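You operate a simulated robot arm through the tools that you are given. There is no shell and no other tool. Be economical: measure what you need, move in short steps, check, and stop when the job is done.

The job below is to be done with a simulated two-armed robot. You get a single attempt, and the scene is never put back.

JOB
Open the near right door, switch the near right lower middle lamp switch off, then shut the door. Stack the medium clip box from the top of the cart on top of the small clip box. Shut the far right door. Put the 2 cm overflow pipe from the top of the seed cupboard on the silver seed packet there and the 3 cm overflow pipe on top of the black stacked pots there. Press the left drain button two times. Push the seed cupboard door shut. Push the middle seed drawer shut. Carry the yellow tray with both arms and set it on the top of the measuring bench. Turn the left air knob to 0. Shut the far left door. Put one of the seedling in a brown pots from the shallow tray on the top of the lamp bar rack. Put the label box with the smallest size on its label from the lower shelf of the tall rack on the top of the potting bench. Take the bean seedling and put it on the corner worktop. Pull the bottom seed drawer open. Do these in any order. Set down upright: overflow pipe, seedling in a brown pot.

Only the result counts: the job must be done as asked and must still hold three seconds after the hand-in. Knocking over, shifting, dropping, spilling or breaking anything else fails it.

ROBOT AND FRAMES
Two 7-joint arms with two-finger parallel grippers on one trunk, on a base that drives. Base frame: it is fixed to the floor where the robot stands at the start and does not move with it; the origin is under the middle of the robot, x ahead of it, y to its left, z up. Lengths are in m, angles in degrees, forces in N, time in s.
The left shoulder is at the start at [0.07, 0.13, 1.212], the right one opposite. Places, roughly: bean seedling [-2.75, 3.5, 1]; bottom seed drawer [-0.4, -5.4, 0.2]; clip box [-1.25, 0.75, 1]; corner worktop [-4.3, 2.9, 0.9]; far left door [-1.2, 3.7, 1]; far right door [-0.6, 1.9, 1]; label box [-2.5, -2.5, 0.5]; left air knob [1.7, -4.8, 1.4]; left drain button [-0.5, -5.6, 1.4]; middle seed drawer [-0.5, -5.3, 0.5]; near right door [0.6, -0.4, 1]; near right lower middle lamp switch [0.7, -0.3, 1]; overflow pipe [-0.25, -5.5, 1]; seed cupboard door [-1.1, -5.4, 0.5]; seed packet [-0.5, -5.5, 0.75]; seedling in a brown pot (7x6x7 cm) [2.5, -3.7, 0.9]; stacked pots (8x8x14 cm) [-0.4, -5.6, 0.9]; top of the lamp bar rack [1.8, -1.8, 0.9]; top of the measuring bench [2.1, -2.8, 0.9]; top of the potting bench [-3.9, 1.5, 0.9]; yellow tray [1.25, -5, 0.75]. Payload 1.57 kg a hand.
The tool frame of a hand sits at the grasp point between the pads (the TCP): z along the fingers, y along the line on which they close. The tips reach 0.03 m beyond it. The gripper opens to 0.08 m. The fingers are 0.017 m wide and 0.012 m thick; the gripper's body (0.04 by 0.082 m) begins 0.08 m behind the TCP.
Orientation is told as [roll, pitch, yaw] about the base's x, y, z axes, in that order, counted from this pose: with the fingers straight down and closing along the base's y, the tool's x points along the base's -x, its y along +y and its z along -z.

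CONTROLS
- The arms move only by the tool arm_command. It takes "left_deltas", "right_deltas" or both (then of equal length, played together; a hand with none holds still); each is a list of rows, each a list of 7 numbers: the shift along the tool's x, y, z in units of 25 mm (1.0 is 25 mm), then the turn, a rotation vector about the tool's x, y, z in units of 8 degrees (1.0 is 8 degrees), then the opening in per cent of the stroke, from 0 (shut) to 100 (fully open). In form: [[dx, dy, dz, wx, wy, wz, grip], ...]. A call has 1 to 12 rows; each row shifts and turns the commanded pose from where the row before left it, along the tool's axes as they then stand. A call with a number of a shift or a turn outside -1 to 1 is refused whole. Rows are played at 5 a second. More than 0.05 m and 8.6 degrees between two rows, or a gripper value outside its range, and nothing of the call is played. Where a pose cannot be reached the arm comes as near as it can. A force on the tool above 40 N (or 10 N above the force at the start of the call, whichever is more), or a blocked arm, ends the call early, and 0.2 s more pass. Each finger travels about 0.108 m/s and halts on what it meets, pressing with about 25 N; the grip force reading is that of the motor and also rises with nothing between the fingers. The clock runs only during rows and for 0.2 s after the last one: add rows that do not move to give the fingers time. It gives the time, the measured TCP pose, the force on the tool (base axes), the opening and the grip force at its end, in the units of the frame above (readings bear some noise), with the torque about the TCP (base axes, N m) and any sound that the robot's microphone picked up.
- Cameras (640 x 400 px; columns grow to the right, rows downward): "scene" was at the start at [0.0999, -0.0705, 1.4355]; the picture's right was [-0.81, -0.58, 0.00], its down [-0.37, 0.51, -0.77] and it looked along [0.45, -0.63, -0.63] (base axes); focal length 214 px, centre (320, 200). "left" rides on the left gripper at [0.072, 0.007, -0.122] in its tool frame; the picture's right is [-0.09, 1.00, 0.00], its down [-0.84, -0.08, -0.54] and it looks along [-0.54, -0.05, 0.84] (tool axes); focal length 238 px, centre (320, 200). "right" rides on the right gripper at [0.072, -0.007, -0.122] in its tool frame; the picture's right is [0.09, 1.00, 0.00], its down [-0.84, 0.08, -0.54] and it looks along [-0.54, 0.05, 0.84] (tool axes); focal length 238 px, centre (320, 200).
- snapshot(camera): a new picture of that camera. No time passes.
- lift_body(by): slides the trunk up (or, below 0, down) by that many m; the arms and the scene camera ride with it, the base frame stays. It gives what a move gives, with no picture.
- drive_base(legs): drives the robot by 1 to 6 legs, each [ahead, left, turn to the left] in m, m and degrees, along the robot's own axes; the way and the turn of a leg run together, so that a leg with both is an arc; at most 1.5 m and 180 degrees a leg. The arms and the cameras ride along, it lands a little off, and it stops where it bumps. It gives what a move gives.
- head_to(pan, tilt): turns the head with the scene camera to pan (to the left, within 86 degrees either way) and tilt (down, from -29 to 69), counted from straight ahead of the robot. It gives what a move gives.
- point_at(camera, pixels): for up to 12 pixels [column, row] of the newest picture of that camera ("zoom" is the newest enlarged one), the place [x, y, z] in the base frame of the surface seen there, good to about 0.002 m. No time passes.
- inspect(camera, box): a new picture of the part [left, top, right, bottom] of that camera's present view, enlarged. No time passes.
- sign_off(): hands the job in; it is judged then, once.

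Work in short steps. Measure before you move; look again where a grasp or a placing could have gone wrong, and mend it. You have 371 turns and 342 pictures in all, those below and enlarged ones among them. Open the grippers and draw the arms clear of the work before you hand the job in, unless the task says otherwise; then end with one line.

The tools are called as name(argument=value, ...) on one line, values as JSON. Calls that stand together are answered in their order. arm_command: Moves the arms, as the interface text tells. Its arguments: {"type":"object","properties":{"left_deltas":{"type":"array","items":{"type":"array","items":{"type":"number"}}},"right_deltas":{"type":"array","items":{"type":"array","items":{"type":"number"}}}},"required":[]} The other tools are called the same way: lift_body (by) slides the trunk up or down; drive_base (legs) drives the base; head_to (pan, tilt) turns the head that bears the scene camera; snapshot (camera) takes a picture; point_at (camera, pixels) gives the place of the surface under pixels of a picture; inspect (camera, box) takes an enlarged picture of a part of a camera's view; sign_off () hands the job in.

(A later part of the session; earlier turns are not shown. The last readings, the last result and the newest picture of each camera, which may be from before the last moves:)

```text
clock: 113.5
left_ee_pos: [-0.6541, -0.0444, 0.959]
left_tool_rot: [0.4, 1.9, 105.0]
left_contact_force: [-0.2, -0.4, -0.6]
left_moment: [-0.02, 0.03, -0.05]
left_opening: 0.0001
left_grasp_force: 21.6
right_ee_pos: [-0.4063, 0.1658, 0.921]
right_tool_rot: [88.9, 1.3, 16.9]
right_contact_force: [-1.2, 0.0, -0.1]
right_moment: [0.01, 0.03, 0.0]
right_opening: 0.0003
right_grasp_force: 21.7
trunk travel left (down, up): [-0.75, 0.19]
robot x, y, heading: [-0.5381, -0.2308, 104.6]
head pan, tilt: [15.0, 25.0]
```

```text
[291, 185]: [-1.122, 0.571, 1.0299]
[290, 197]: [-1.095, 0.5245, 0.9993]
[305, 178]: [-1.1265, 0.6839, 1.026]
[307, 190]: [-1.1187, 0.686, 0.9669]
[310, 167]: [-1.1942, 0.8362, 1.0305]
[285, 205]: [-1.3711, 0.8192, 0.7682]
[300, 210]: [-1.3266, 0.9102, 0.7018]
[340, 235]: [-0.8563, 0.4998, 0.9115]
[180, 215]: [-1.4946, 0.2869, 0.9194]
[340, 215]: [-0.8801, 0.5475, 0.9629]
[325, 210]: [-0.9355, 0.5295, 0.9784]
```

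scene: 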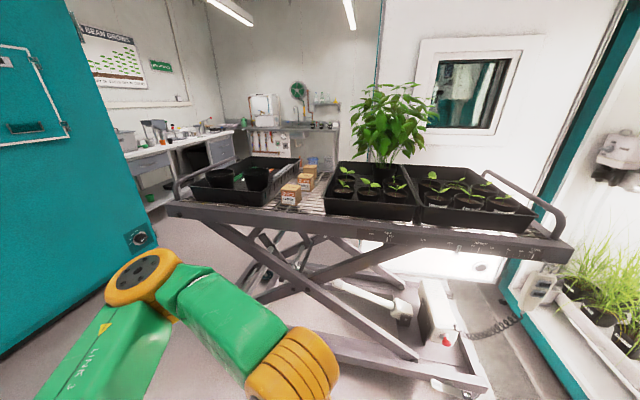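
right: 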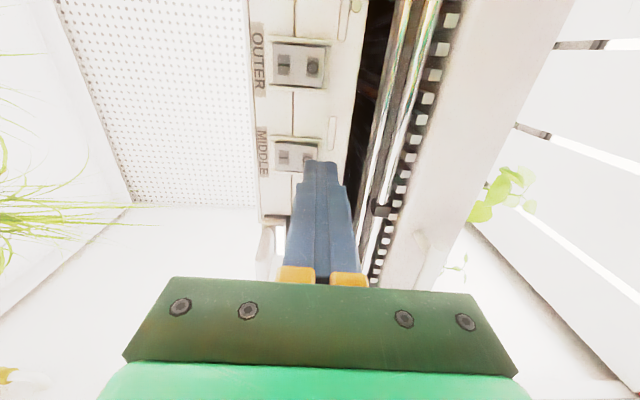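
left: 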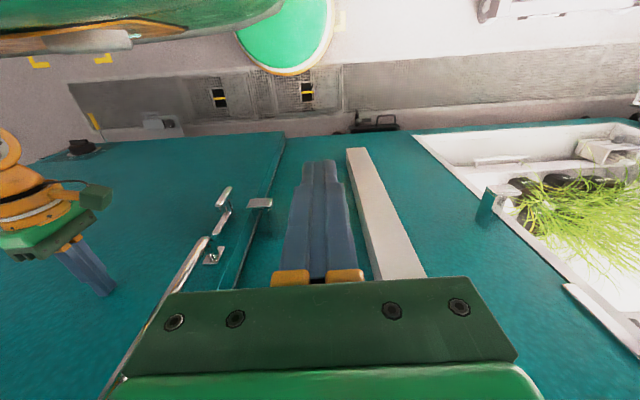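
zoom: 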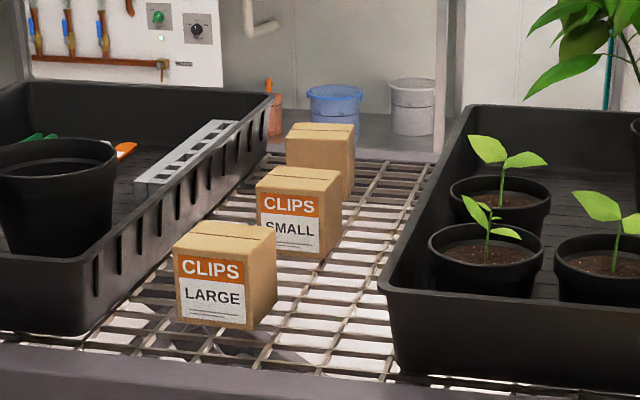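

LARGE in front, SMALL middle, third (medium) at the far side. The cart's axes are rotated ~18.6°. Reaching medium is better from the far side, so I raise the trunk and slide left towards the gap beside the cart.

lift_body(by=0.19)

drive_base(legs=[[0, 1.33, 4]])

head_to(pan=0, tilt=30)

snapshot(camera="scene")

```text
clock: 115.6
left_ee_pos: [-0.6556, -0.0443, 1.1494]
left_tool_rot: [0.4, 1.8, 105.0]
left_contact_force: [-0.5, 0.7, 0.2]
left_moment: [-0.02, -0.01, 0.02]
left_opening: 0.0
left_grasp_force: 21.1
right_ee_pos: [-0.4059, 0.1669, 1.1104]
right_tool_rot: [88.8, 1.3, 16.8]
right_contact_force: [0.2, 0.8, -1.0]
right_moment: [0.02, 0.01, 0.04]
right_opening: 0.0
right_grasp_force: 21.9
trunk travel left (down, up): [-0.94, 0.0]
robot x, y, heading: [-0.5349, -0.227, 104.8]
head pan, tilt: [15.0, 25.0]
```

```text
clock: 122.2
left_ee_pos: [-1.9314, -0.4404, 1.1508]
left_tool_rot: [0.5, 2.0, 109.5]
left_contact_force: [-0.7, -0.5, 1.2]
left_moment: [0.0, 0.01, -0.03]
left_opening: 0.0
left_grasp_force: 21.6
right_ee_pos: [-1.6987, -0.2108, 1.1116]
right_tool_rot: [88.9, 1.2, 21.2]
right_contact_force: [0.8, 0.0, 0.1]
right_moment: [0.01, -0.01, -0.01]
right_opening: 0.0
right_grasp_force: 21.3
trunk travel left (down, up): [-0.94, 0.0]
robot x, y, heading: [-1.7948, -0.6172, 109.3]
head pan, tilt: [15.0, 25.0]
```

```text
clock: 123.0
left_ee_pos: [-1.9314, -0.44, 1.1501]
left_tool_rot: [0.4, 1.9, 109.5]
left_contact_force: [-0.6, -0.2, -0.7]
left_moment: [0.0, -0.02, -0.01]
left_opening: 0.0001
left_grasp_force: 21.4
right_ee_pos: [-1.6983, -0.2117, 1.1109]
right_tool_rot: [89.0, 1.1, 21.1]
right_contact_force: [-0.2, -0.3, -0.5]
right_moment: [0.01, -0.03, 0.0]
right_opening: 0.0
right_grasp_force: 21.9
trunk travel left (down, up): [-0.94, 0.0]
robot x, y, heading: [-1.8003, -0.6166, 109.4]
head pan, tilt: [0.0, 30.0]
```

```text
282 pictures are left
```

scene: 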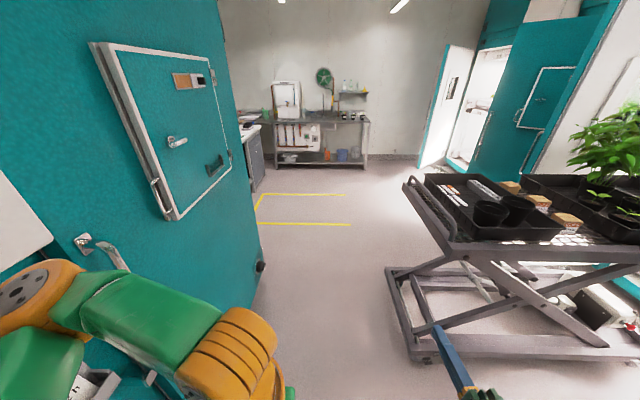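

I measure the gap between the left row and the cart.

point_at(camera="scene", pixels=[[258, 275], [120, 258], [387, 272], [420, 360], [430, 235], [408, 185], [445, 255], [320, 225], [256, 210], [510, 186], [525, 265]])

```text
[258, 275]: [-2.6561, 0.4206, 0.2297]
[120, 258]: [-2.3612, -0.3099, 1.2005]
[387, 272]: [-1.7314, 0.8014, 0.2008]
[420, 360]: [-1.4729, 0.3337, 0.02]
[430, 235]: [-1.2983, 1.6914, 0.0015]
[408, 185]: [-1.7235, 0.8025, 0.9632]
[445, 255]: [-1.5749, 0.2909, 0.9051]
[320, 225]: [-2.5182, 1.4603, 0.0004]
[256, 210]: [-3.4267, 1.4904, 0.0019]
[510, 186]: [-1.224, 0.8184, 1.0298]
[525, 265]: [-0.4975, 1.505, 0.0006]
```

I check how far my elbows stick out on both sides.

head_to(pan=60, tilt=35)

snapshot(camera="scene")

head_to(pan=-60, tilt=45)

snapshot(camera="scene")

```text
clock: 124.3
left_ee_pos: [-1.9317, -0.4407, 1.1503]
left_tool_rot: [0.3, 1.9, 109.5]
left_contact_force: [-0.2, -1.0, -0.5]
left_moment: [0.0, -0.01, 0.01]
left_opening: 0.0
left_grasp_force: 21.3
right_ee_pos: [-1.699, -0.2124, 1.1116]
right_tool_rot: [88.8, 1.3, 21.2]
right_contact_force: [-0.5, 0.3, 1.4]
right_moment: [0.0, 0.02, 0.04]
right_opening: 0.0001
right_grasp_force: 21.7
trunk travel left (down, up): [-0.94, 0.0]
robot x, y, heading: [-1.7988, -0.6193, 109.2]
head pan, tilt: [60.0, 35.0]
```

```text
281 pictures are left
```

scene: 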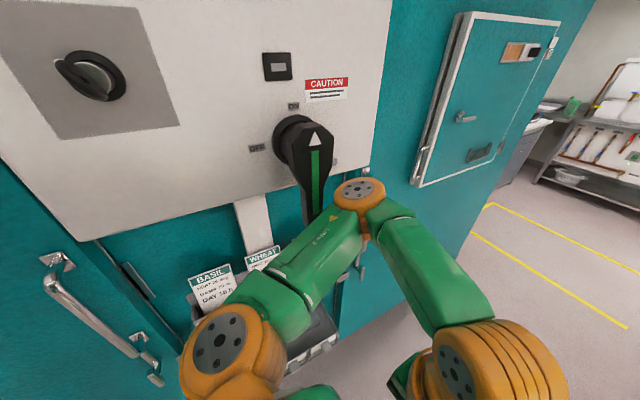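

```text
clock: 126.3
left_ee_pos: [-1.9302, -0.4409, 1.1496]
left_tool_rot: [0.4, 1.8, 109.5]
left_contact_force: [0.5, -0.3, -0.4]
left_moment: [-0.04, 0.04, -0.02]
left_opening: 0.0
left_grasp_force: 21.1
right_ee_pos: [-1.6998, -0.2115, 1.1113]
right_tool_rot: [88.8, 1.2, 21.2]
right_contact_force: [0.3, 0.6, -0.2]
right_moment: [-0.01, 0.04, -0.03]
right_opening: 0.0
right_grasp_force: 21.3
trunk travel left (down, up): [-0.94, 0.0]
robot x, y, heading: [-1.8003, -0.6202, 109.0]
head pan, tilt: [-60.0, 45.0]
```

```text
280 pictures are left
```

scene: 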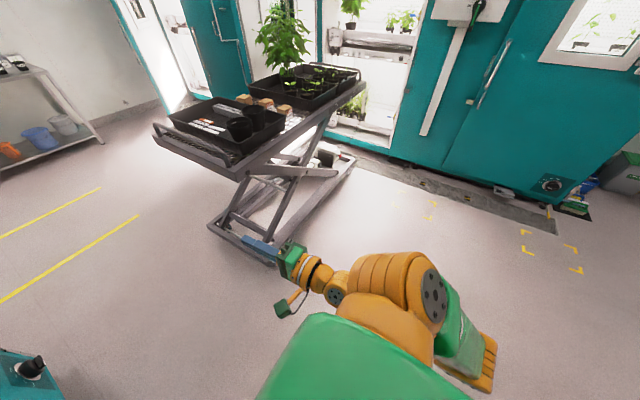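

The left elbow is near the other row's lever, so I shift right 0.13 and then drive ahead along the gap.

drive_base(legs=[[0, -0.13, 0], [1.0, 0, 0]])

head_to(pan=-20, tilt=25)

snapshot(camera="scene")

```text
clock: 132.5
left_ee_pos: [-2.1581, 0.5703, 1.1497]
left_tool_rot: [0.4, 1.7, 110.3]
left_contact_force: [0.7, -0.3, 0.0]
left_moment: [0.0, 0.02, 0.0]
left_opening: 0.0
left_grasp_force: 21.4
right_ee_pos: [-1.9303, 0.8027, 1.1109]
right_tool_rot: [88.8, 1.3, 21.8]
right_contact_force: [-0.7, 0.2, -0.2]
right_moment: [-0.01, 0.01, -0.03]
right_opening: 0.0
right_grasp_force: 21.2
trunk travel left (down, up): [-0.94, 0.0]
robot x, y, heading: [-2.0229, 0.3945, 109.8]
head pan, tilt: [-60.0, 45.0]
```

```text
clock: 133.6
left_ee_pos: [-2.1583, 0.5706, 1.1497]
left_tool_rot: [0.4, 1.8, 110.2]
left_contact_force: [-0.2, -0.3, 0.8]
left_moment: [0.01, -0.05, 0.02]
left_opening: 0.0001
left_grasp_force: 21.4
right_ee_pos: [-1.9301, 0.8036, 1.1113]
right_tool_rot: [88.9, 1.2, 21.9]
right_contact_force: [0.0, 0.4, -0.6]
right_moment: [0.0, 0.01, -0.01]
right_opening: 0.0
right_grasp_force: 21.4
trunk travel left (down, up): [-0.94, 0.0]
robot x, y, heading: [-2.0251, 0.3955, 110.1]
head pan, tilt: [-20.0, 25.0]
```

```text
279 pictures are left
```

scene: 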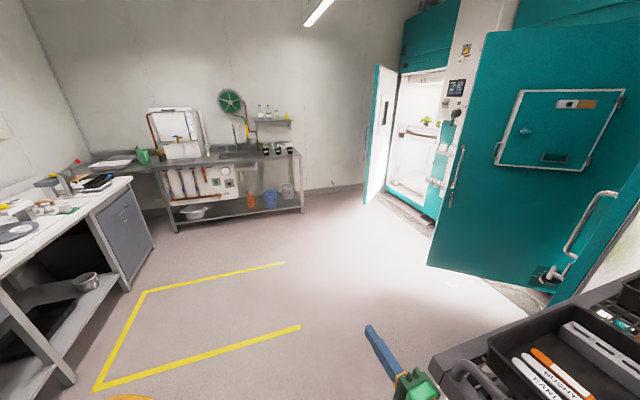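

I see the far right door (teal) at right and the open far left door. I measure geometry of the door and cart.

point_at(camera="scene", pixels=[[432, 262], [470, 50], [545, 285], [560, 270], [600, 200], [452, 185], [382, 180], [370, 130], [400, 205], [275, 150], [440, 215], [468, 110]])

```text
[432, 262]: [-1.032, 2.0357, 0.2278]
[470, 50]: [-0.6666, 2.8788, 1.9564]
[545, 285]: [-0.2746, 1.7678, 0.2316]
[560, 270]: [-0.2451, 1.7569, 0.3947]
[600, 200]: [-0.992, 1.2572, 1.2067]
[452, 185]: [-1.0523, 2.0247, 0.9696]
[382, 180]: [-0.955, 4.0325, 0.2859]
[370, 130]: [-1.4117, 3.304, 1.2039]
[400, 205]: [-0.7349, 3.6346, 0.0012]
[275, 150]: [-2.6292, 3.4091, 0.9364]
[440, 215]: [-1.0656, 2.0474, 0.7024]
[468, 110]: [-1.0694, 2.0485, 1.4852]
```

Now I drive past the cart, turn round to face it from its far side, and look.

drive_base(legs=[[1.3, 0, 0], [0, 0, -180], [0, 0.7, 0]])

head_to(pan=15, tilt=35)

snapshot(camera="scene")

```text
clock: 150.8
left_ee_pos: [-1.7028, 1.7611, 1.1499]
left_tool_rot: [0.5, 2.0, -63.8]
left_contact_force: [-0.7, 0.2, -0.7]
left_moment: [0.0, -0.02, -0.01]
left_opening: 0.0004
left_grasp_force: 21.0
right_ee_pos: [-1.9071, 1.5062, 1.1105]
right_tool_rot: [88.9, 1.2, -152.1]
right_contact_force: [-0.3, -0.3, -0.8]
right_moment: [0.0, 0.02, 0.06]
right_opening: 0.0002
right_grasp_force: 21.1
trunk travel left (down, up): [-0.94, 0.0]
robot x, y, heading: [-1.8536, 1.9206, -63.9]
head pan, tilt: [-20.0, 25.0]
```

```text
clock: 151.8
left_ee_pos: [-1.7009, 1.7611, 1.1492]
left_tool_rot: [0.3, 1.8, -63.7]
left_contact_force: [-0.7, 0.9, -0.7]
left_moment: [-0.01, 0.0, 0.0]
left_opening: 0.0
left_grasp_force: 21.5
right_ee_pos: [-1.9057, 1.507, 1.1115]
right_tool_rot: [88.9, 1.2, -152.1]
right_contact_force: [0.3, 0.3, -0.1]
right_moment: [-0.03, 0.0, -0.02]
right_opening: 0.0
right_grasp_force: 21.3
trunk travel left (down, up): [-0.94, 0.0]
robot x, y, heading: [-1.8547, 1.9234, -63.9]
head pan, tilt: [15.0, 35.0]
```

```text
278 pictures are left
```

scene: 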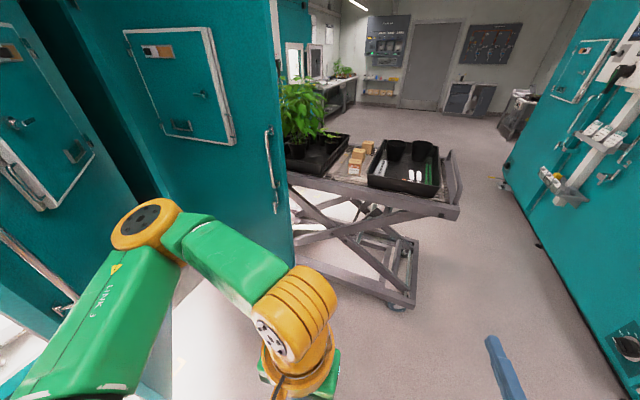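

Boxes at (357,158) visible from this side. Zoom and measure, including the cart edge and door.

inspect(camera="scene", box=[310, 120, 450, 210])

point_at(camera="scene", pixels=[[357, 153], [357, 162], [366, 144], [345, 185], [455, 210], [292, 178], [288, 245], [180, 290], [415, 305], [390, 185], [175, 180]])

```text
4.44 times, centred on (380, 165) of scene
```

zoom: 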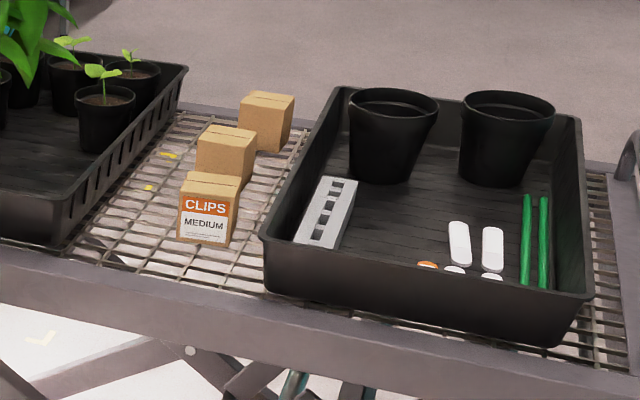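

```text
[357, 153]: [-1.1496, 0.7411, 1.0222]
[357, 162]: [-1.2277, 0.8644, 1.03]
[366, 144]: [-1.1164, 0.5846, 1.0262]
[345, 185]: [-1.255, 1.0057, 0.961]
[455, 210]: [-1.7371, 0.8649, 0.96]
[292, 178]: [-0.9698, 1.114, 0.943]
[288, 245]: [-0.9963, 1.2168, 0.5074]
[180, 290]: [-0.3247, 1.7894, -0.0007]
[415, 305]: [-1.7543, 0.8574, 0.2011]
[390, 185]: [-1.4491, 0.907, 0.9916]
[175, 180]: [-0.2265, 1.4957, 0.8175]
```

The door whose free edge is near (-1.04,2.03) matches "far right" (mid (-0.6,1.9)); the one beside the cart is the near left door, to be left alone. MEDIUM faces this side. I set the right hand to an un-rolled 45° down-forward pose to test reach in free air.

arm_command(right_deltas=[[0, 0, 0, 0, 0, -1, 100], [0, 0, 0, 0, 0, -1, 100], [0, 0, 0, 0, 0, -1, 100], [0, 0, 0, 0, 0, -1, 100], [0, 0, 0, 0, 0, -1, 100], [0, 0, 0, 0, 0, -1, 100], [0, 0, 0, 0, 0, -1, 100], [0, 0, 0, 0, 0, -1, 100], [0, 0, 0, 0, 0, -1, 100], [0, 0, 0, 0, 0, -1, 100], [0, 0, 0, 0, 0, -1, 100], [0, 0, 0, 0, 0, -0.25, 100]])

arm_command(right_deltas=[[0, 0, 0, 0, 1, 0, 100], [0, 0, 0, 0, 1, 0, 100], [0, 0, 0, 0, 1, 0, 100], [0, 0, 0, 0, 1, 0, 100], [0, 0, 0, 0, 1, 0, 100], [0, 0, 0, 0, 0.6, 0, 100], [-0.6, 0, 0.6, 0, 0, 0, 100], [-0.6, 0, 0.6, 0, 0, 0, 100], [-0.6, 0, 0.6, 0, 0, 0, 100], [-0.6, 0, 0.6, 0, 0, 0, 100], [0, 0, 0, 0, 0, 0, 100]])

```text
clock: 154.4
left_ee_pos: [-1.7029, 1.7596, 1.15]
left_tool_rot: [0.5, 1.9, -63.8]
left_contact_force: [0.1, 0.1, 0.1]
left_moment: [0.03, -0.02, 0.01]
left_opening: 0.0001
left_grasp_force: 21.2
right_ee_pos: [-1.9232, 1.4982, 1.1174]
right_tool_rot: [47.2, -88.3, -109.3]
right_contact_force: [0.0, -0.7, 0.0]
right_moment: [-0.01, -0.01, 0.02]
right_opening: 0.0803
right_grasp_force: 0.2
right hand out of reach, approached as far as the arm can: row 11, 12
trunk travel left (down, up): [-0.94, 0.0]
robot x, y, heading: [-1.857, 1.9164, -64.0]
head pan, tilt: [15.0, 35.0]
```

```text
clock: 156.8
left_ee_pos: [-1.7013, 1.7612, 1.1502]
left_tool_rot: [0.4, 1.9, -63.8]
left_contact_force: [-0.4, 0.7, -0.1]
left_moment: [0.01, -0.02, 0.02]
left_opening: 0.0001
left_grasp_force: 21.5
right_ee_pos: [-1.8875, 1.402, 1.0939]
right_tool_rot: [1.7, -44.1, -63.3]
right_contact_force: [-0.3, -0.1, -0.5]
right_moment: [0.02, 0.03, 0.0]
right_opening: 0.08
right_grasp_force: 0.0
right hand out of reach, approached as far as the arm can: row 2, 3, 4
trunk travel left (down, up): [-0.94, 0.0]
robot x, y, heading: [-1.8545, 1.922, -64.1]
head pan, tilt: [15.0, 35.0]
```

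Forward 0.453 reached at 45° pitch. I extend further to find the limit.

arm_command(right_deltas=[[-0.6, 0, 0.6, 0, 0, 0, 100], [-0.6, 0, 0.6, 0, 0, 0, 100], [-0.6, 0, 0.6, 0, 0, 0, 100], [-0.6, 0, 0.6, 0, 0, 0, 100], [-0.6, 0, 0.6, 0, 0, 0, 100], [-0.6, 0, 0.6, 0, 0, 0, 100], [-0.6, 0, 0.6, 0, 0, 0, 100], [-0.6, 0, 0.6, 0, 0, 0, 100], [0, 0, 0, 0, 0, 0, 100]])

```text
clock: 158.8
left_ee_pos: [-1.7021, 1.7605, 1.1493]
left_tool_rot: [0.5, 1.9, -63.8]
left_contact_force: [0.2, 0.7, 0.0]
left_moment: [-0.03, -0.01, -0.01]
left_opening: 0.0001
left_grasp_force: 21.5
right_ee_pos: [-1.7977, 1.2674, 1.0843]
right_tool_rot: [2.5, -43.2, -61.9]
right_contact_force: [0.0, 0.2, -0.8]
right_moment: [0.0, 0.01, -0.01]
right_opening: 0.08
right_grasp_force: 0.1
right hand out of reach, approached as far as the arm can: row 8
trunk travel left (down, up): [-0.94, 0.0]
robot x, y, heading: [-1.8546, 1.9235, -64.1]
head pan, tilt: [15.0, 35.0]
```

Reach is ~0.61 m at that pitch. Because of the near left door I should use the left hand, so I set the left hand alike and retract the right.

arm_command(left_deltas=[[-0.6, 0.2, 0, 0, -1, 0, 100], [-0.6, 0.2, 0.1, 0, -1, 0, 100], [-0.6, 0.2, 0.2, 0, -1, 0, 100], [-0.6, 0.2, 0.3, 0, -1, 0, 100], [-0.6, 0.2, 0.4, 0, -1, 0, 100], [-0.6, 0.2, 0.5, 0, -0.6, 0, 100], [-0.6, 0.2, 0.6, 0, 0, 0, 100], [-0.6, 0, 0.6, 0, 0, 0, 100], [-0.6, 0, 0.6, 0, 0, 0, 100], [-0.6, 0, 0.6, 0, 0, 0, 100], [-0.6, 0, 0.6, 0, 0, 0, 100], [0, 0, 0, 0, 0, 0, 100]], right_deltas=[[0.6, 0, -0.6, 0, 0, 0, 100], [0.6, 0, -0.6, 0, 0, 0, 100], [0.6, 0, -0.6, 0, 0, 0, 100], [0.6, 0, -0.6, 0, 0, 0, 100], [0.6, 0, -0.6, 0, 0, 0, 100], [0.6, 0, -0.6, 0, 0, 0, 100], [0.6, 0, -0.6, 0, 0, 0, 100], [0.6, 0, -0.6, 0, 0, 0, 100], [0.6, 0, -0.6, 0, 0, 0, 100], [0.6, 0, -0.6, 0, 0, 0, 100], [0, 0, 0, 0, 0, 0, 100], [0, 0, 0, 0, 0, 0, 100]])

head_to(pan=30, tilt=40)

snapshot(camera="scene")

```text
clock: 161.4
left_ee_pos: [-1.5912, 1.5512, 1.1499]
left_tool_rot: [0.7, -42.9, -64.2]
left_contact_force: [-0.1, -0.1, 0.4]
left_moment: [0.03, -0.01, 0.0]
left_opening: 0.0799
left_grasp_force: 0.0
left hand out of reach, approached as far as the arm can: row 2, 3, 4, 5
right_ee_pos: [-1.9063, 1.4401, 1.0983]
right_tool_rot: [1.7, -44.0, -63.3]
right_contact_force: [-0.6, 0.3, -0.1]
right_moment: [-0.01, 0.0, 0.0]
right_opening: 0.0801
right_grasp_force: 0.0
trunk travel left (down, up): [-0.94, 0.0]
robot x, y, heading: [-1.854, 1.9226, -63.9]
head pan, tilt: [15.0, 35.0]
```

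```text
clock: 162.1
left_ee_pos: [-1.5924, 1.5523, 1.1503]
left_tool_rot: [0.6, -43.0, -64.3]
left_contact_force: [0.0, -0.4, -1.1]
left_moment: [0.01, -0.02, 0.01]
left_opening: 0.0801
left_grasp_force: 0.1
right_ee_pos: [-1.9064, 1.4395, 1.0973]
right_tool_rot: [1.7, -44.0, -63.3]
right_contact_force: [0.5, 0.0, 1.0]
right_moment: [0.02, 0.0, -0.02]
right_opening: 0.0801
right_grasp_force: 0.0
trunk travel left (down, up): [-0.94, 0.0]
robot x, y, heading: [-1.852, 1.923, -64.4]
head pan, tilt: [30.0, 40.0]
```

```text
276 pictures are left
```

scene: 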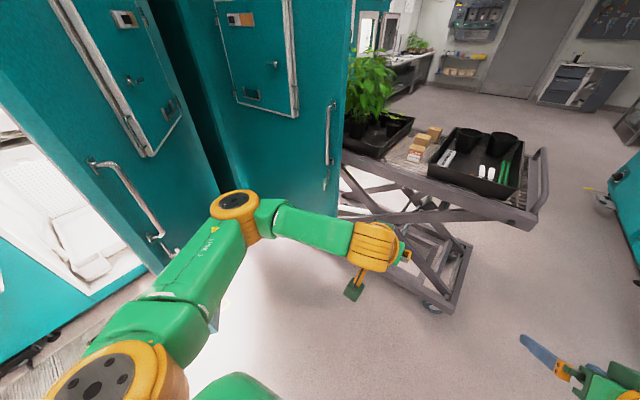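

Measure the left elbow and arm positions.

point_at(camera="scene", pixels=[[235, 205], [215, 220], [360, 240], [135, 300], [332, 135], [415, 155], [325, 250]])

```text
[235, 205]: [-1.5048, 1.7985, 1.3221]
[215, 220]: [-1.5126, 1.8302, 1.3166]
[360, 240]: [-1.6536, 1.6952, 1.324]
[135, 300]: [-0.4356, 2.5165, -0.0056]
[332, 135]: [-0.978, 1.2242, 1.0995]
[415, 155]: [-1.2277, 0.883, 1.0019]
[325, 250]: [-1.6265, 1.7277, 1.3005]
```

Elbow is only ~0.28 m out, fine. I drive to about n=1.8 in front of the boxes, with the box to the left-hand side.

drive_base(legs=[[0, 0, -7.2], [0, 0.1, 0], [0.6, 0, 0]])

head_to(pan=10, tilt=50)

snapshot(camera="scene")

snapshot(camera="left")

```text
clock: 166.9
left_ee_pos: [-1.3464, 0.9687, 1.1511]
left_tool_rot: [0.6, -43.0, -71.4]
left_contact_force: [0.5, 0.7, 0.1]
left_moment: [-0.01, -0.03, -0.02]
left_opening: 0.0802
left_grasp_force: 0.1
right_ee_pos: [-1.6731, 0.8971, 1.0984]
right_tool_rot: [1.7, -44.1, -70.4]
right_contact_force: [0.2, 0.8, 0.0]
right_moment: [-0.01, 0.01, 0.01]
right_opening: 0.08
right_grasp_force: 0.1
trunk travel left (down, up): [-0.94, 0.0]
robot x, y, heading: [-1.5616, 1.3651, -71.3]
head pan, tilt: [30.0, 40.0]
```

```text
clock: 167.8
left_ee_pos: [-1.3461, 0.9671, 1.1502]
left_tool_rot: [0.6, -43.0, -71.3]
left_contact_force: [0.1, -0.4, 1.4]
left_moment: [0.0, -0.01, 0.04]
left_opening: 0.0801
left_grasp_force: 0.1
right_ee_pos: [-1.6727, 0.8956, 1.0978]
right_tool_rot: [1.6, -44.1, -70.4]
right_contact_force: [-0.5, 0.0, 0.2]
right_moment: [0.03, 0.01, -0.03]
right_opening: 0.0801
right_grasp_force: 0.0
trunk travel left (down, up): [-0.94, 0.0]
robot x, y, heading: [-1.556, 1.362, -71.2]
head pan, tilt: [10.0, 50.0]
```

```text
275 pictures are left
```

scene: 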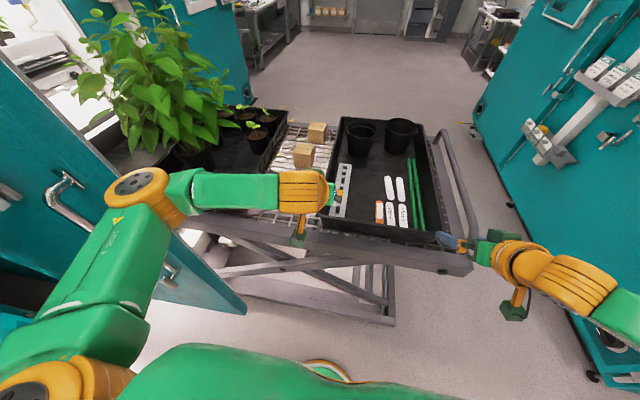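

```text
274 pictures are left
```

left: 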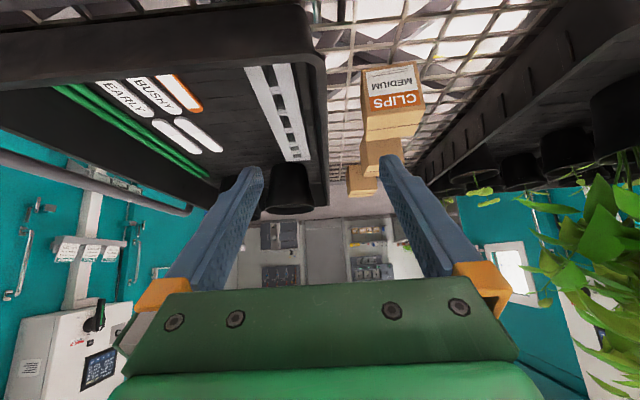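

MEDIUM is clear in the left camera at (393,100). I measure it and SMALL, and raise the right hand above the cart handle.

inspect(camera="left", box=[330, 40, 450, 210])

point_at(camera="left", pixels=[[366, 115], [422, 111], [367, 140], [420, 134], [363, 75], [416, 68], [391, 92], [392, 130], [370, 160], [380, 172], [363, 188]])

arm_command(right_deltas=[[-0.7, 0, -0.7, 0, 0, 0, 100], [-0.7, 0, -0.7, 0, 0, 0, 100], [-0.7, 0, -0.7, 0, 0, 0, 100], [-0.7, 0, -0.7, 0, 0, 0, 100]])

```text
2.35 times, centred on (390, 125) of left
```

zoom: 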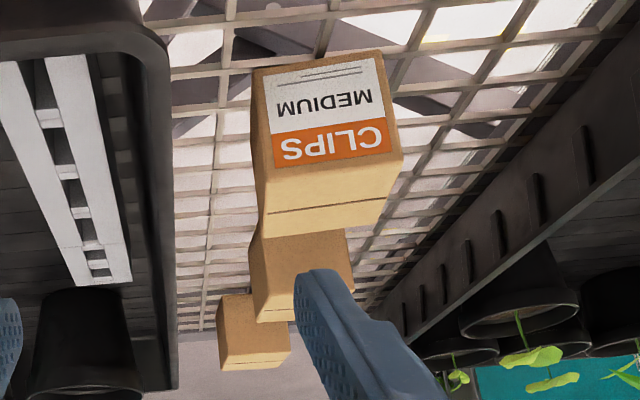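

```text
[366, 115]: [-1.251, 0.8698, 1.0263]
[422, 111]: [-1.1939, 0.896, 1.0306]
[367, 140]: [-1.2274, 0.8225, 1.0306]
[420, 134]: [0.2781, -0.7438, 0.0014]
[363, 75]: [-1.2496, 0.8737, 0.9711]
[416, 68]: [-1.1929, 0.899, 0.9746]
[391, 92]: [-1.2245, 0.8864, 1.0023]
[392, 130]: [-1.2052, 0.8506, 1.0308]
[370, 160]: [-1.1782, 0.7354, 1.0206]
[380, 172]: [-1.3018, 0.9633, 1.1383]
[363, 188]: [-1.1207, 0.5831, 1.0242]
```

```text
clock: 168.8
left_ee_pos: [-1.3459, 0.9676, 1.1494]
left_tool_rot: [0.6, -42.9, -71.3]
left_contact_force: [1.1, -0.1, -0.1]
left_moment: [-0.01, 0.0, -0.04]
left_opening: 0.0801
left_grasp_force: 0.0
right_ee_pos: [-1.6738, 0.8923, 1.1967]
right_tool_rot: [1.6, -44.0, -70.4]
right_contact_force: [0.8, -0.6, 0.0]
right_moment: [0.0, 0.01, -0.02]
right_opening: 0.08
right_grasp_force: 0.1
trunk travel left (down, up): [-0.94, 0.0]
robot x, y, heading: [-1.5624, 1.3673, -71.2]
head pan, tilt: [10.0, 50.0]
```

MEDIUM: 64 mm wide, centre ≈(-1.211,0.859), z 0.97–1.03, facing yaw ≈ -65°. I move the left hand to a pregrasp 0.2 m back along the tool axis, turned 6.3°.

arm_command(left_deltas=[[-0.08, 0.78, 0.08, -0.135, 0, -0.145, 100], [-0.08, 0.78, 0.08, -0.135, 0, -0.145, 100], [-0.08, 0.78, 0.08, -0.135, 0, -0.145, 100], [-0.08, 0.78, 0.08, -0.135, 0, -0.145, 100], [0, 0, 0, 0, 0, 0, 100]])

snapshot(camera="left")

```text
clock: 170.0
left_ee_pos: [-1.268, 0.9848, 1.1502]
left_tool_rot: [0.7, -43.0, -65.0]
left_contact_force: [0.7, 0.0, 0.5]
left_moment: [-0.02, 0.01, 0.01]
left_opening: 0.0799
left_grasp_force: 0.1
right_ee_pos: [-1.6726, 0.8927, 1.1965]
right_tool_rot: [1.7, -44.1, -70.4]
right_contact_force: [0.0, 0.0, 0.0]
right_moment: [0.01, -0.01, 0.0]
right_opening: 0.0802
right_grasp_force: 0.1
trunk travel left (down, up): [-0.94, 0.0]
robot x, y, heading: [-1.5584, 1.3633, -71.3]
head pan, tilt: [10.0, 50.0]
```

```text
272 pictures are left
```

left: 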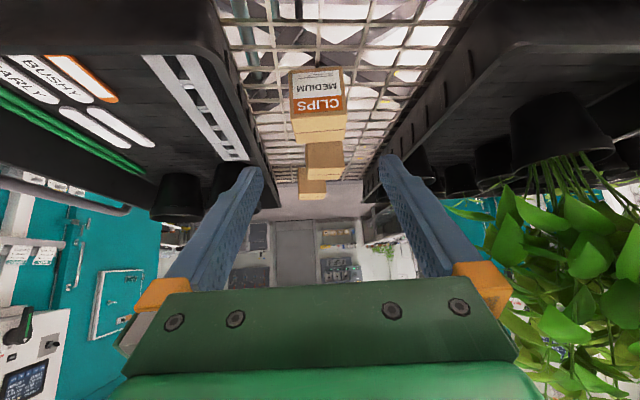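

Aligned. I check the nearest leaves before descending.

point_at(camera="left", pixels=[[510, 230], [540, 265], [550, 200], [500, 340], [370, 170], [262, 170], [318, 95]])

arm_command(left_deltas=[[0, 0, 1, 0, 0, 0, 100], [0, 0, 1, 0, 0, 0, 100], [0, 0, 1, 0, 0, 0, 100], [0, 0, 1, 0, 0, 0, 100], [0, 0, 0.6, 0, 0, 0, 100], [0, 0, 0, 0, 0, 0, 100]])

snapshot(camera="left")

```text
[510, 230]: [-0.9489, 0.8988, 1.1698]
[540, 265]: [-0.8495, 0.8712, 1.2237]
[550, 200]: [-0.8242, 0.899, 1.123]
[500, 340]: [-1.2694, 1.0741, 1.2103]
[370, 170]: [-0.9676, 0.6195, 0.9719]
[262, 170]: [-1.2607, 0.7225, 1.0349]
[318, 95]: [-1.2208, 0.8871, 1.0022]
```

```text
clock: 171.4
left_ee_pos: [-1.2343, 0.9137, 1.0671]
left_tool_rot: [0.6, -43.1, -64.9]
left_contact_force: [0.6, 0.2, -1.0]
left_moment: [0.0, 0.01, -0.02]
left_opening: 0.0803
left_grasp_force: 0.0
right_ee_pos: [-1.6735, 0.8942, 1.1976]
right_tool_rot: [1.7, -44.2, -70.4]
right_contact_force: [-0.8, 0.1, 0.4]
right_moment: [0.0, 0.02, -0.02]
right_opening: 0.08
right_grasp_force: 0.0
trunk travel left (down, up): [-0.94, 0.0]
robot x, y, heading: [-1.5583, 1.3655, -71.2]
head pan, tilt: [10.0, 50.0]
```

```text
271 pictures are left
```

left: 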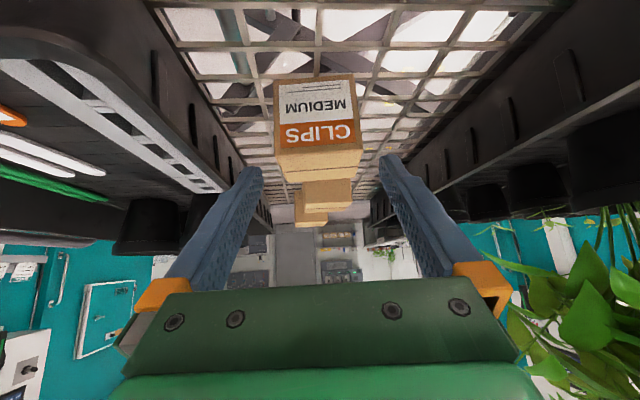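

Leaves are far enough. Descend the remaining 8.7 cm and grip.

arm_command(left_deltas=[[0, 0, 0.9, 0, 0, 0, 100], [0, 0, 0.9, 0, 0, 0, 100], [0, 0, 0.9, 0, 0, 0, 100], [0, 0, 0.75, 0, 0, 0, 100], [0, 0, 0, 0, 0, 0, 100]])

snapshot(camera="left")

```text
clock: 172.6
left_ee_pos: [-1.2073, 0.8615, 1.0056]
left_tool_rot: [0.5, -43.1, -65.0]
left_contact_force: [-0.1, 0.1, -0.4]
left_moment: [0.03, 0.01, 0.04]
left_opening: 0.0802
left_grasp_force: 0.0
right_ee_pos: [-1.6729, 0.894, 1.1978]
right_tool_rot: [1.7, -44.2, -70.4]
right_contact_force: [-0.5, -0.4, -0.4]
right_moment: [0.02, 0.04, -0.01]
right_opening: 0.0801
right_grasp_force: 0.1
trunk travel left (down, up): [-0.94, 0.0]
robot x, y, heading: [-1.5609, 1.3665, -70.9]
head pan, tilt: [10.0, 50.0]
```

```text
270 pictures are left
```

left: 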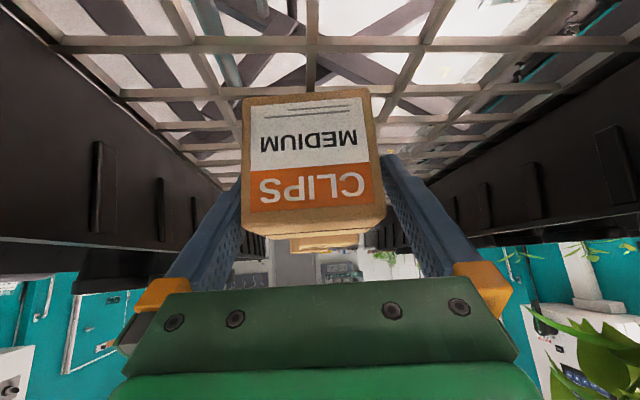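

The box is between the fingers; close.

arm_command(left_deltas=[[0, 0, 0, 0, 0, 0, 60], [0, 0, 0, 0, 0, 0, 60], [0, 0, 0, 0, 0, 0, 60], [0, 0, 0, 0, 0, 0, 60]])

arm_command(left_deltas=[[-0.68, 0, -0.73, 0, 0, 0, 60], [-0.68, 0, -0.73, 0, 0, 0, 60], [-0.68, 0, -0.73, 0, 0, 0, 60], [-0.68, 0, -0.73, 0, 0, 0, 60], [-0.2, 0, -0.2, 0, 0, 0, 60]])

snapshot(camera="left")

```text
clock: 173.6
left_ee_pos: [-1.2096, 0.8616, 1.0065]
left_tool_rot: [0.6, -43.0, -65.0]
left_contact_force: [0.2, -1.0, 1.6]
left_moment: [-0.03, 0.08, 0.03]
left_opening: 0.0677
left_grasp_force: 25.0
right_ee_pos: [-1.6734, 0.8937, 1.198]
right_tool_rot: [1.7, -44.2, -70.4]
right_contact_force: [0.1, 0.3, -0.4]
right_moment: [0.02, 0.01, 0.0]
right_opening: 0.0801
right_grasp_force: 0.0
trunk travel left (down, up): [-0.94, 0.0]
robot x, y, heading: [-1.5569, 1.3677, -71.3]
head pan, tilt: [10.0, 50.0]
```

```text
clock: 174.8
left_ee_pos: [-1.2094, 0.8641, 1.1105]
left_tool_rot: [0.5, -42.9, -65.1]
left_contact_force: [-0.1, -1.1, -1.2]
left_moment: [0.02, 0.02, -0.01]
left_opening: 0.0678
left_grasp_force: 24.9
right_ee_pos: [-1.6725, 0.8918, 1.1976]
right_tool_rot: [1.7, -44.1, -70.4]
right_contact_force: [0.4, -0.2, 0.8]
right_moment: [-0.01, -0.02, -0.02]
right_opening: 0.08
right_grasp_force: 0.1
trunk travel left (down, up): [-0.94, 0.0]
robot x, y, heading: [-1.5594, 1.3684, -71.4]
head pan, tilt: [10.0, 50.0]
```

```text
269 pictures are left
```

left: 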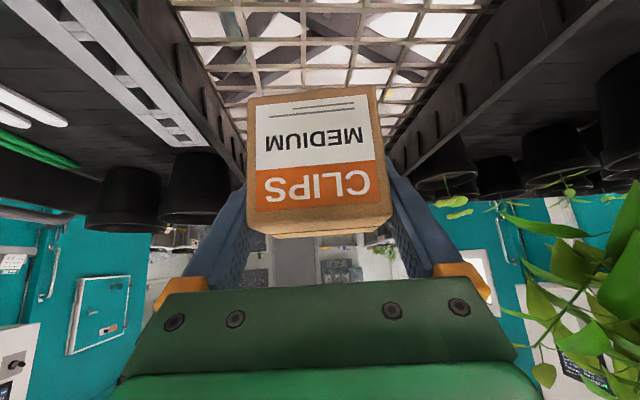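

Lifted. I measure SMALL with the scene camera.

inspect(camera="scene", box=[250, 100, 370, 220])

```text
3.33 times, centred on (310, 160) of scene
```

zoom: 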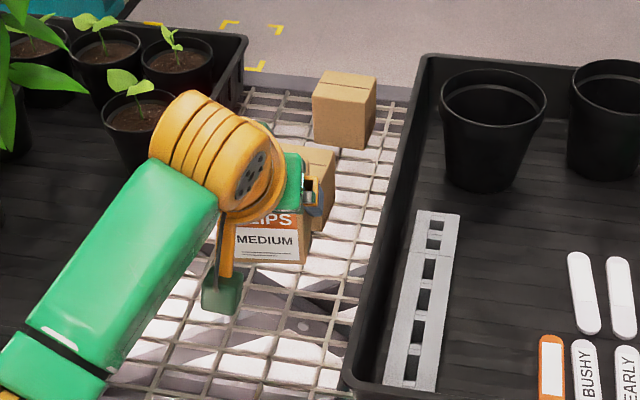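

SMALL is partly visible at zoom (320,175); I measure its visible top and side.

point_at(camera="zoom", pixels=[[318, 150], [333, 151], [310, 165], [322, 166], [333, 157], [322, 200], [333, 190], [316, 228], [345, 75], [345, 95], [322, 180]])

```text
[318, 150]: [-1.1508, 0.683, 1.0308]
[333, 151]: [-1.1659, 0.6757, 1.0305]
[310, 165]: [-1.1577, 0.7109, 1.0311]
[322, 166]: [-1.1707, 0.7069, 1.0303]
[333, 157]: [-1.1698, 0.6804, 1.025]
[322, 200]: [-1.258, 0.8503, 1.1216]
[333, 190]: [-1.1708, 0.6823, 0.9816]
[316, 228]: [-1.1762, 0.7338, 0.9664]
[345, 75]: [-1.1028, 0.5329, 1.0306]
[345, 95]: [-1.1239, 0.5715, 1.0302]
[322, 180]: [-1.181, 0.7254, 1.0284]
```

SMALL centre ≈(-1.144,0.708), yaw ≈ -73°. I need the base ~0.17 m closer; check the base front and the cart's lower frame.

snapshot(camera="scene")

point_at(camera="scene", pixels=[[325, 361], [345, 380], [300, 300], [380, 318], [300, 240], [400, 260], [330, 270], [230, 305], [170, 270], [150, 180]])

```text
267 pictures are left
```

scene: 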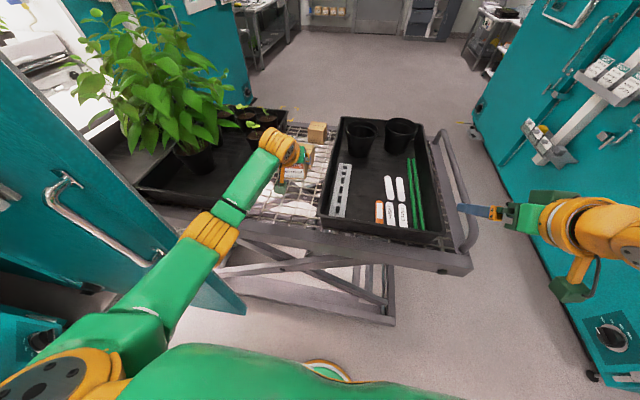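

```text
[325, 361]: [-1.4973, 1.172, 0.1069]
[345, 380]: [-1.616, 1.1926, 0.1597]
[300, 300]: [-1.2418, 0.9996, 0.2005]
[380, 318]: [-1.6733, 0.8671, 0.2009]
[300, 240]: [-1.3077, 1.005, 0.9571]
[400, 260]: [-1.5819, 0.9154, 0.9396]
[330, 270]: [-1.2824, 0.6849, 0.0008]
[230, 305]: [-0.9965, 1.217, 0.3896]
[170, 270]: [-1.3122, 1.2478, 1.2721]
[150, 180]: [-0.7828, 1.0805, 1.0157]
```

Base radius ≈0.2 m, clearance 0.245 to the cart frame; I advance 0.15 m.

drive_base(legs=[[0.15, 0, 0]])

snapshot(camera="scene")

```text
clock: 176.2
left_ee_pos: [-1.1629, 0.7202, 1.1119]
left_tool_rot: [0.6, -43.2, -65.2]
left_contact_force: [-0.7, -0.7, -0.3]
left_moment: [-0.02, -0.02, 0.02]
left_opening: 0.0678
left_grasp_force: 24.7
right_ee_pos: [-1.6254, 0.751, 1.1983]
right_tool_rot: [1.7, -44.1, -70.5]
right_contact_force: [-0.5, -0.6, -0.2]
right_moment: [0.01, 0.02, -0.03]
right_opening: 0.0802
right_grasp_force: 0.1
trunk travel left (down, up): [-0.94, 0.0]
robot x, y, heading: [-1.5106, 1.2217, -71.3]
head pan, tilt: [10.0, 50.0]
```

```text
266 pictures are left
```

scene: 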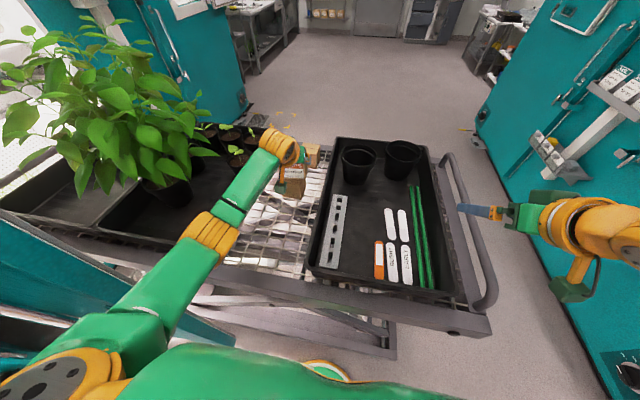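

I shift the held box over SMALL (fwd 17 mm, left 15 mm) and rotate -8° to align.

arm_command(left_deltas=[[-0.25, 0.3, 0.23, 0, 0, 0, 60], [-0.25, 0.31, 0.23, 0, 0, 0, 60], [0, 0, 0, 0.34, 0, 0.365, 60], [0, 0, 0, 0.34, 0, 0.365, 60], [0, 0, 0, 0, 0, 0, 60]])

inspect(camera="scene", box=[230, 110, 350, 210])

snapshot(camera="left")

```text
clock: 177.4
left_ee_pos: [-1.1408, 0.7071, 1.1087]
left_tool_rot: [0.7, -43.0, -73.2]
left_contact_force: [0.3, -0.4, -1.0]
left_moment: [0.01, 0.01, 0.01]
left_opening: 0.0678
left_grasp_force: 24.9
right_ee_pos: [-1.6249, 0.7471, 1.1968]
right_tool_rot: [1.7, -44.0, -70.5]
right_contact_force: [0.1, 0.6, 0.7]
right_moment: [0.02, -0.01, 0.01]
right_opening: 0.08
right_grasp_force: 0.1
trunk travel left (down, up): [-0.94, 0.0]
robot x, y, heading: [-1.513, 1.2194, -71.3]
head pan, tilt: [10.0, 50.0]
```

```text
4.00 times, centred on (290, 160) of scene
```

zoom: 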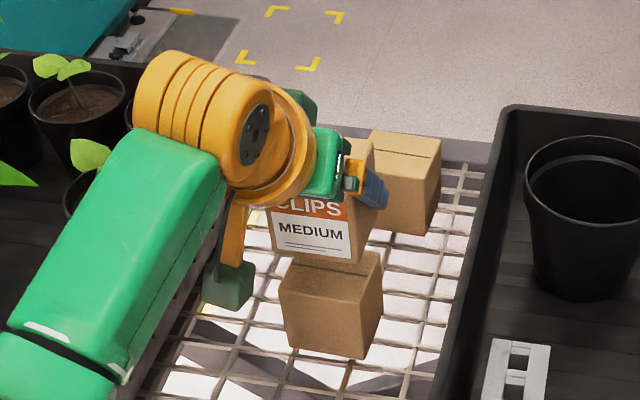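

```text
264 pictures are left
```

left: 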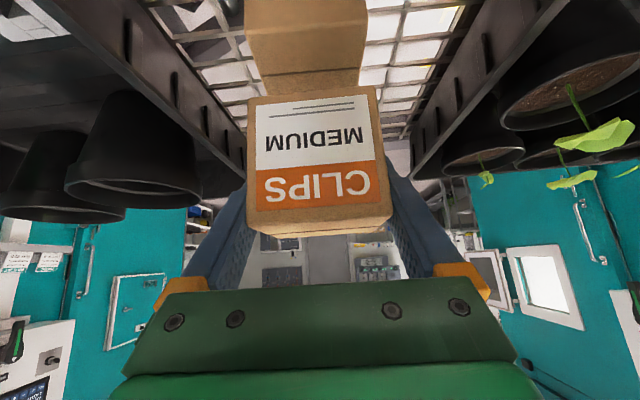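

SMALL is now visible below. I measure its corners and those of the held box.

point_at(camera="zoom", pixels=[[284, 290], [358, 300], [378, 258], [358, 295], [275, 245], [355, 257], [372, 212], [320, 275]])

point_at(camera="left", pixels=[[250, 42], [364, 40], [260, 68], [355, 66], [252, 230], [388, 220], [254, 105], [375, 95]])

```text
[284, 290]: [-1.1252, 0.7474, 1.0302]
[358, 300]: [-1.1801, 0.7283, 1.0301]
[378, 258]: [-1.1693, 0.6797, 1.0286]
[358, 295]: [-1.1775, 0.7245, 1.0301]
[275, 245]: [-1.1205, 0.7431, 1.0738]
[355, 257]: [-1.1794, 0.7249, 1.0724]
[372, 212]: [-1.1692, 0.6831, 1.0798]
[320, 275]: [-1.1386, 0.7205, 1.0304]
```

```text
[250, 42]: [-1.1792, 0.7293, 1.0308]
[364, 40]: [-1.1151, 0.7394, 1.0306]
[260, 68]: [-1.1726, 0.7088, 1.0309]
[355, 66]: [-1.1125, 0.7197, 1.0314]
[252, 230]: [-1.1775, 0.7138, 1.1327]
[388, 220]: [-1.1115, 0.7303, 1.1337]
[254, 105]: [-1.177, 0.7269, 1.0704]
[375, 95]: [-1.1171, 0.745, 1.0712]
```

Alignment is within ~3 mm, held bottom at z 1.071. Lower 39 mm and release.

arm_command(left_deltas=[[0.53, 0, 0.57, 0, 0, 0, 60], [0.53, 0, 0.57, 0, 0, 0, 60], [0, 0, 0, 0, 0, 0, 60]])

inspect(camera="scene", box=[230, 110, 350, 210])

```text
clock: 178.2
left_ee_pos: [-1.1401, 0.7088, 1.0762]
left_tool_rot: [0.6, -43.4, -73.2]
left_contact_force: [4.0, -4.1, 19.9]
left_moment: [0.12, 0.08, -0.06]
left_opening: 0.068
left_grasp_force: 25.1
right_ee_pos: [-1.6263, 0.7497, 1.1998]
right_tool_rot: [1.7, -44.2, -70.6]
right_contact_force: [-0.2, -0.5, 0.5]
right_moment: [0.01, -0.02, 0.02]
right_opening: 0.0798
right_grasp_force: 0.0
trunk travel left (down, up): [-0.94, 0.0]
robot x, y, heading: [-1.5099, 1.2236, -71.0]
head pan, tilt: [10.0, 50.0]
```

```text
4.00 times, centred on (290, 160) of scene
```

zoom: 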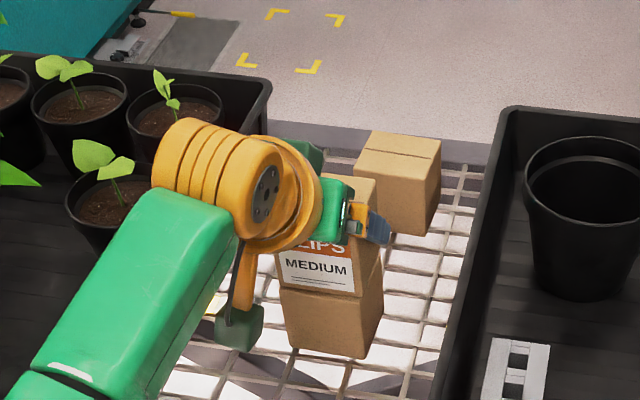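

Contact made (20 N). Ease up 3 mm, open, and retreat along the tool axis.

arm_command(left_deltas=[[-0.08, 0, -0.09, 0, 0, 0, 60], [0, 0, 0, 0, 0, 0, 100], [0, 0, 0, 0, 0, 0, 100], [0, 0, -0.8, 0, 0, 0, 100], [0, 0, -0.8, 0, 0, 0, 100], [0, 0, -0.8, 0, 0, 0, 100], [0, 0, -0.8, 0, 0, 0, 100], [0, 0, -0.8, 0, 0, 0, 100], [0, 0, -0.8, 0, 0, 0, 100]])

snapshot(camera="left")

```text
clock: 180.2
left_ee_pos: [-1.1661, 0.7862, 1.1627]
left_tool_rot: [0.6, -43.0, -73.1]
left_contact_force: [-0.1, -0.2, -0.5]
left_moment: [0.0, -0.01, -0.01]
left_opening: 0.08
left_grasp_force: 0.0
right_ee_pos: [-1.6244, 0.7485, 1.1973]
right_tool_rot: [1.6, -44.1, -70.5]
right_contact_force: [0.6, 0.2, -0.7]
right_moment: [0.03, 0.04, -0.03]
right_opening: 0.0801
right_grasp_force: 0.1
trunk travel left (down, up): [-0.94, 0.0]
robot x, y, heading: [-1.5159, 1.221, -71.3]
head pan, tilt: [10.0, 50.0]
```

```text
262 pictures are left
```

left: 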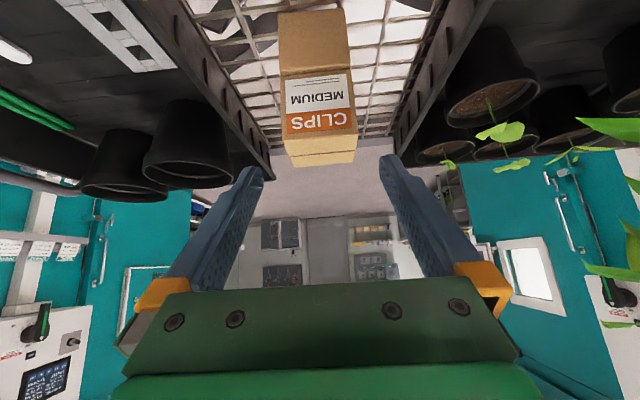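

MEDIUM is on SMALL. I back off, close the left gripper, and turn to face the far right door.

drive_base(legs=[[-0.5, 0, 0], [0, 0, 116]])

head_to(pan=0, tilt=30)

snapshot(camera="scene")

```text
clock: 187.9
left_ee_pos: [-1.4409, 2.1905, 1.1619]
left_tool_rot: [0.6, -43.0, 44.2]
left_contact_force: [0.3, 0.5, 0.1]
left_moment: [0.0, 0.04, 0.02]
left_opening: 0.0799
left_grasp_force: 0.0
right_ee_pos: [-1.1965, 1.8006, 1.197]
right_tool_rot: [1.7, -44.1, 46.7]
right_contact_force: [-0.3, -0.3, -0.2]
right_moment: [0.01, -0.01, 0.02]
right_opening: 0.0799
right_grasp_force: 0.1
trunk travel left (down, up): [-0.94, 0.0]
robot x, y, heading: [-1.6699, 1.6878, 46.1]
head pan, tilt: [10.0, 50.0]
```

```text
clock: 188.8
left_ee_pos: [-1.4424, 2.1914, 1.1617]
left_tool_rot: [0.5, -42.9, 44.2]
left_contact_force: [0.9, -0.2, -0.4]
left_moment: [0.01, 0.0, 0.04]
left_opening: 0.0795
left_grasp_force: 0.1
right_ee_pos: [-1.1965, 1.7997, 1.1972]
right_tool_rot: [1.7, -44.1, 46.7]
right_contact_force: [-0.2, 0.7, -0.1]
right_moment: [0.04, 0.0, 0.0]
right_opening: 0.0802
right_grasp_force: 0.0
trunk travel left (down, up): [-0.94, 0.0]
robot x, y, heading: [-1.6706, 1.6842, 45.9]
head pan, tilt: [0.0, 30.0]
```

```text
261 pictures are left
```

scene: 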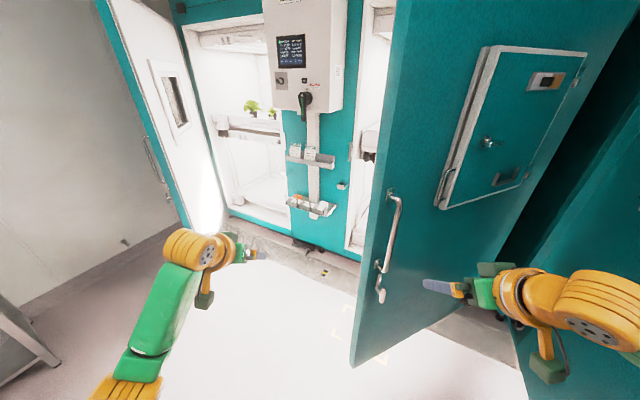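

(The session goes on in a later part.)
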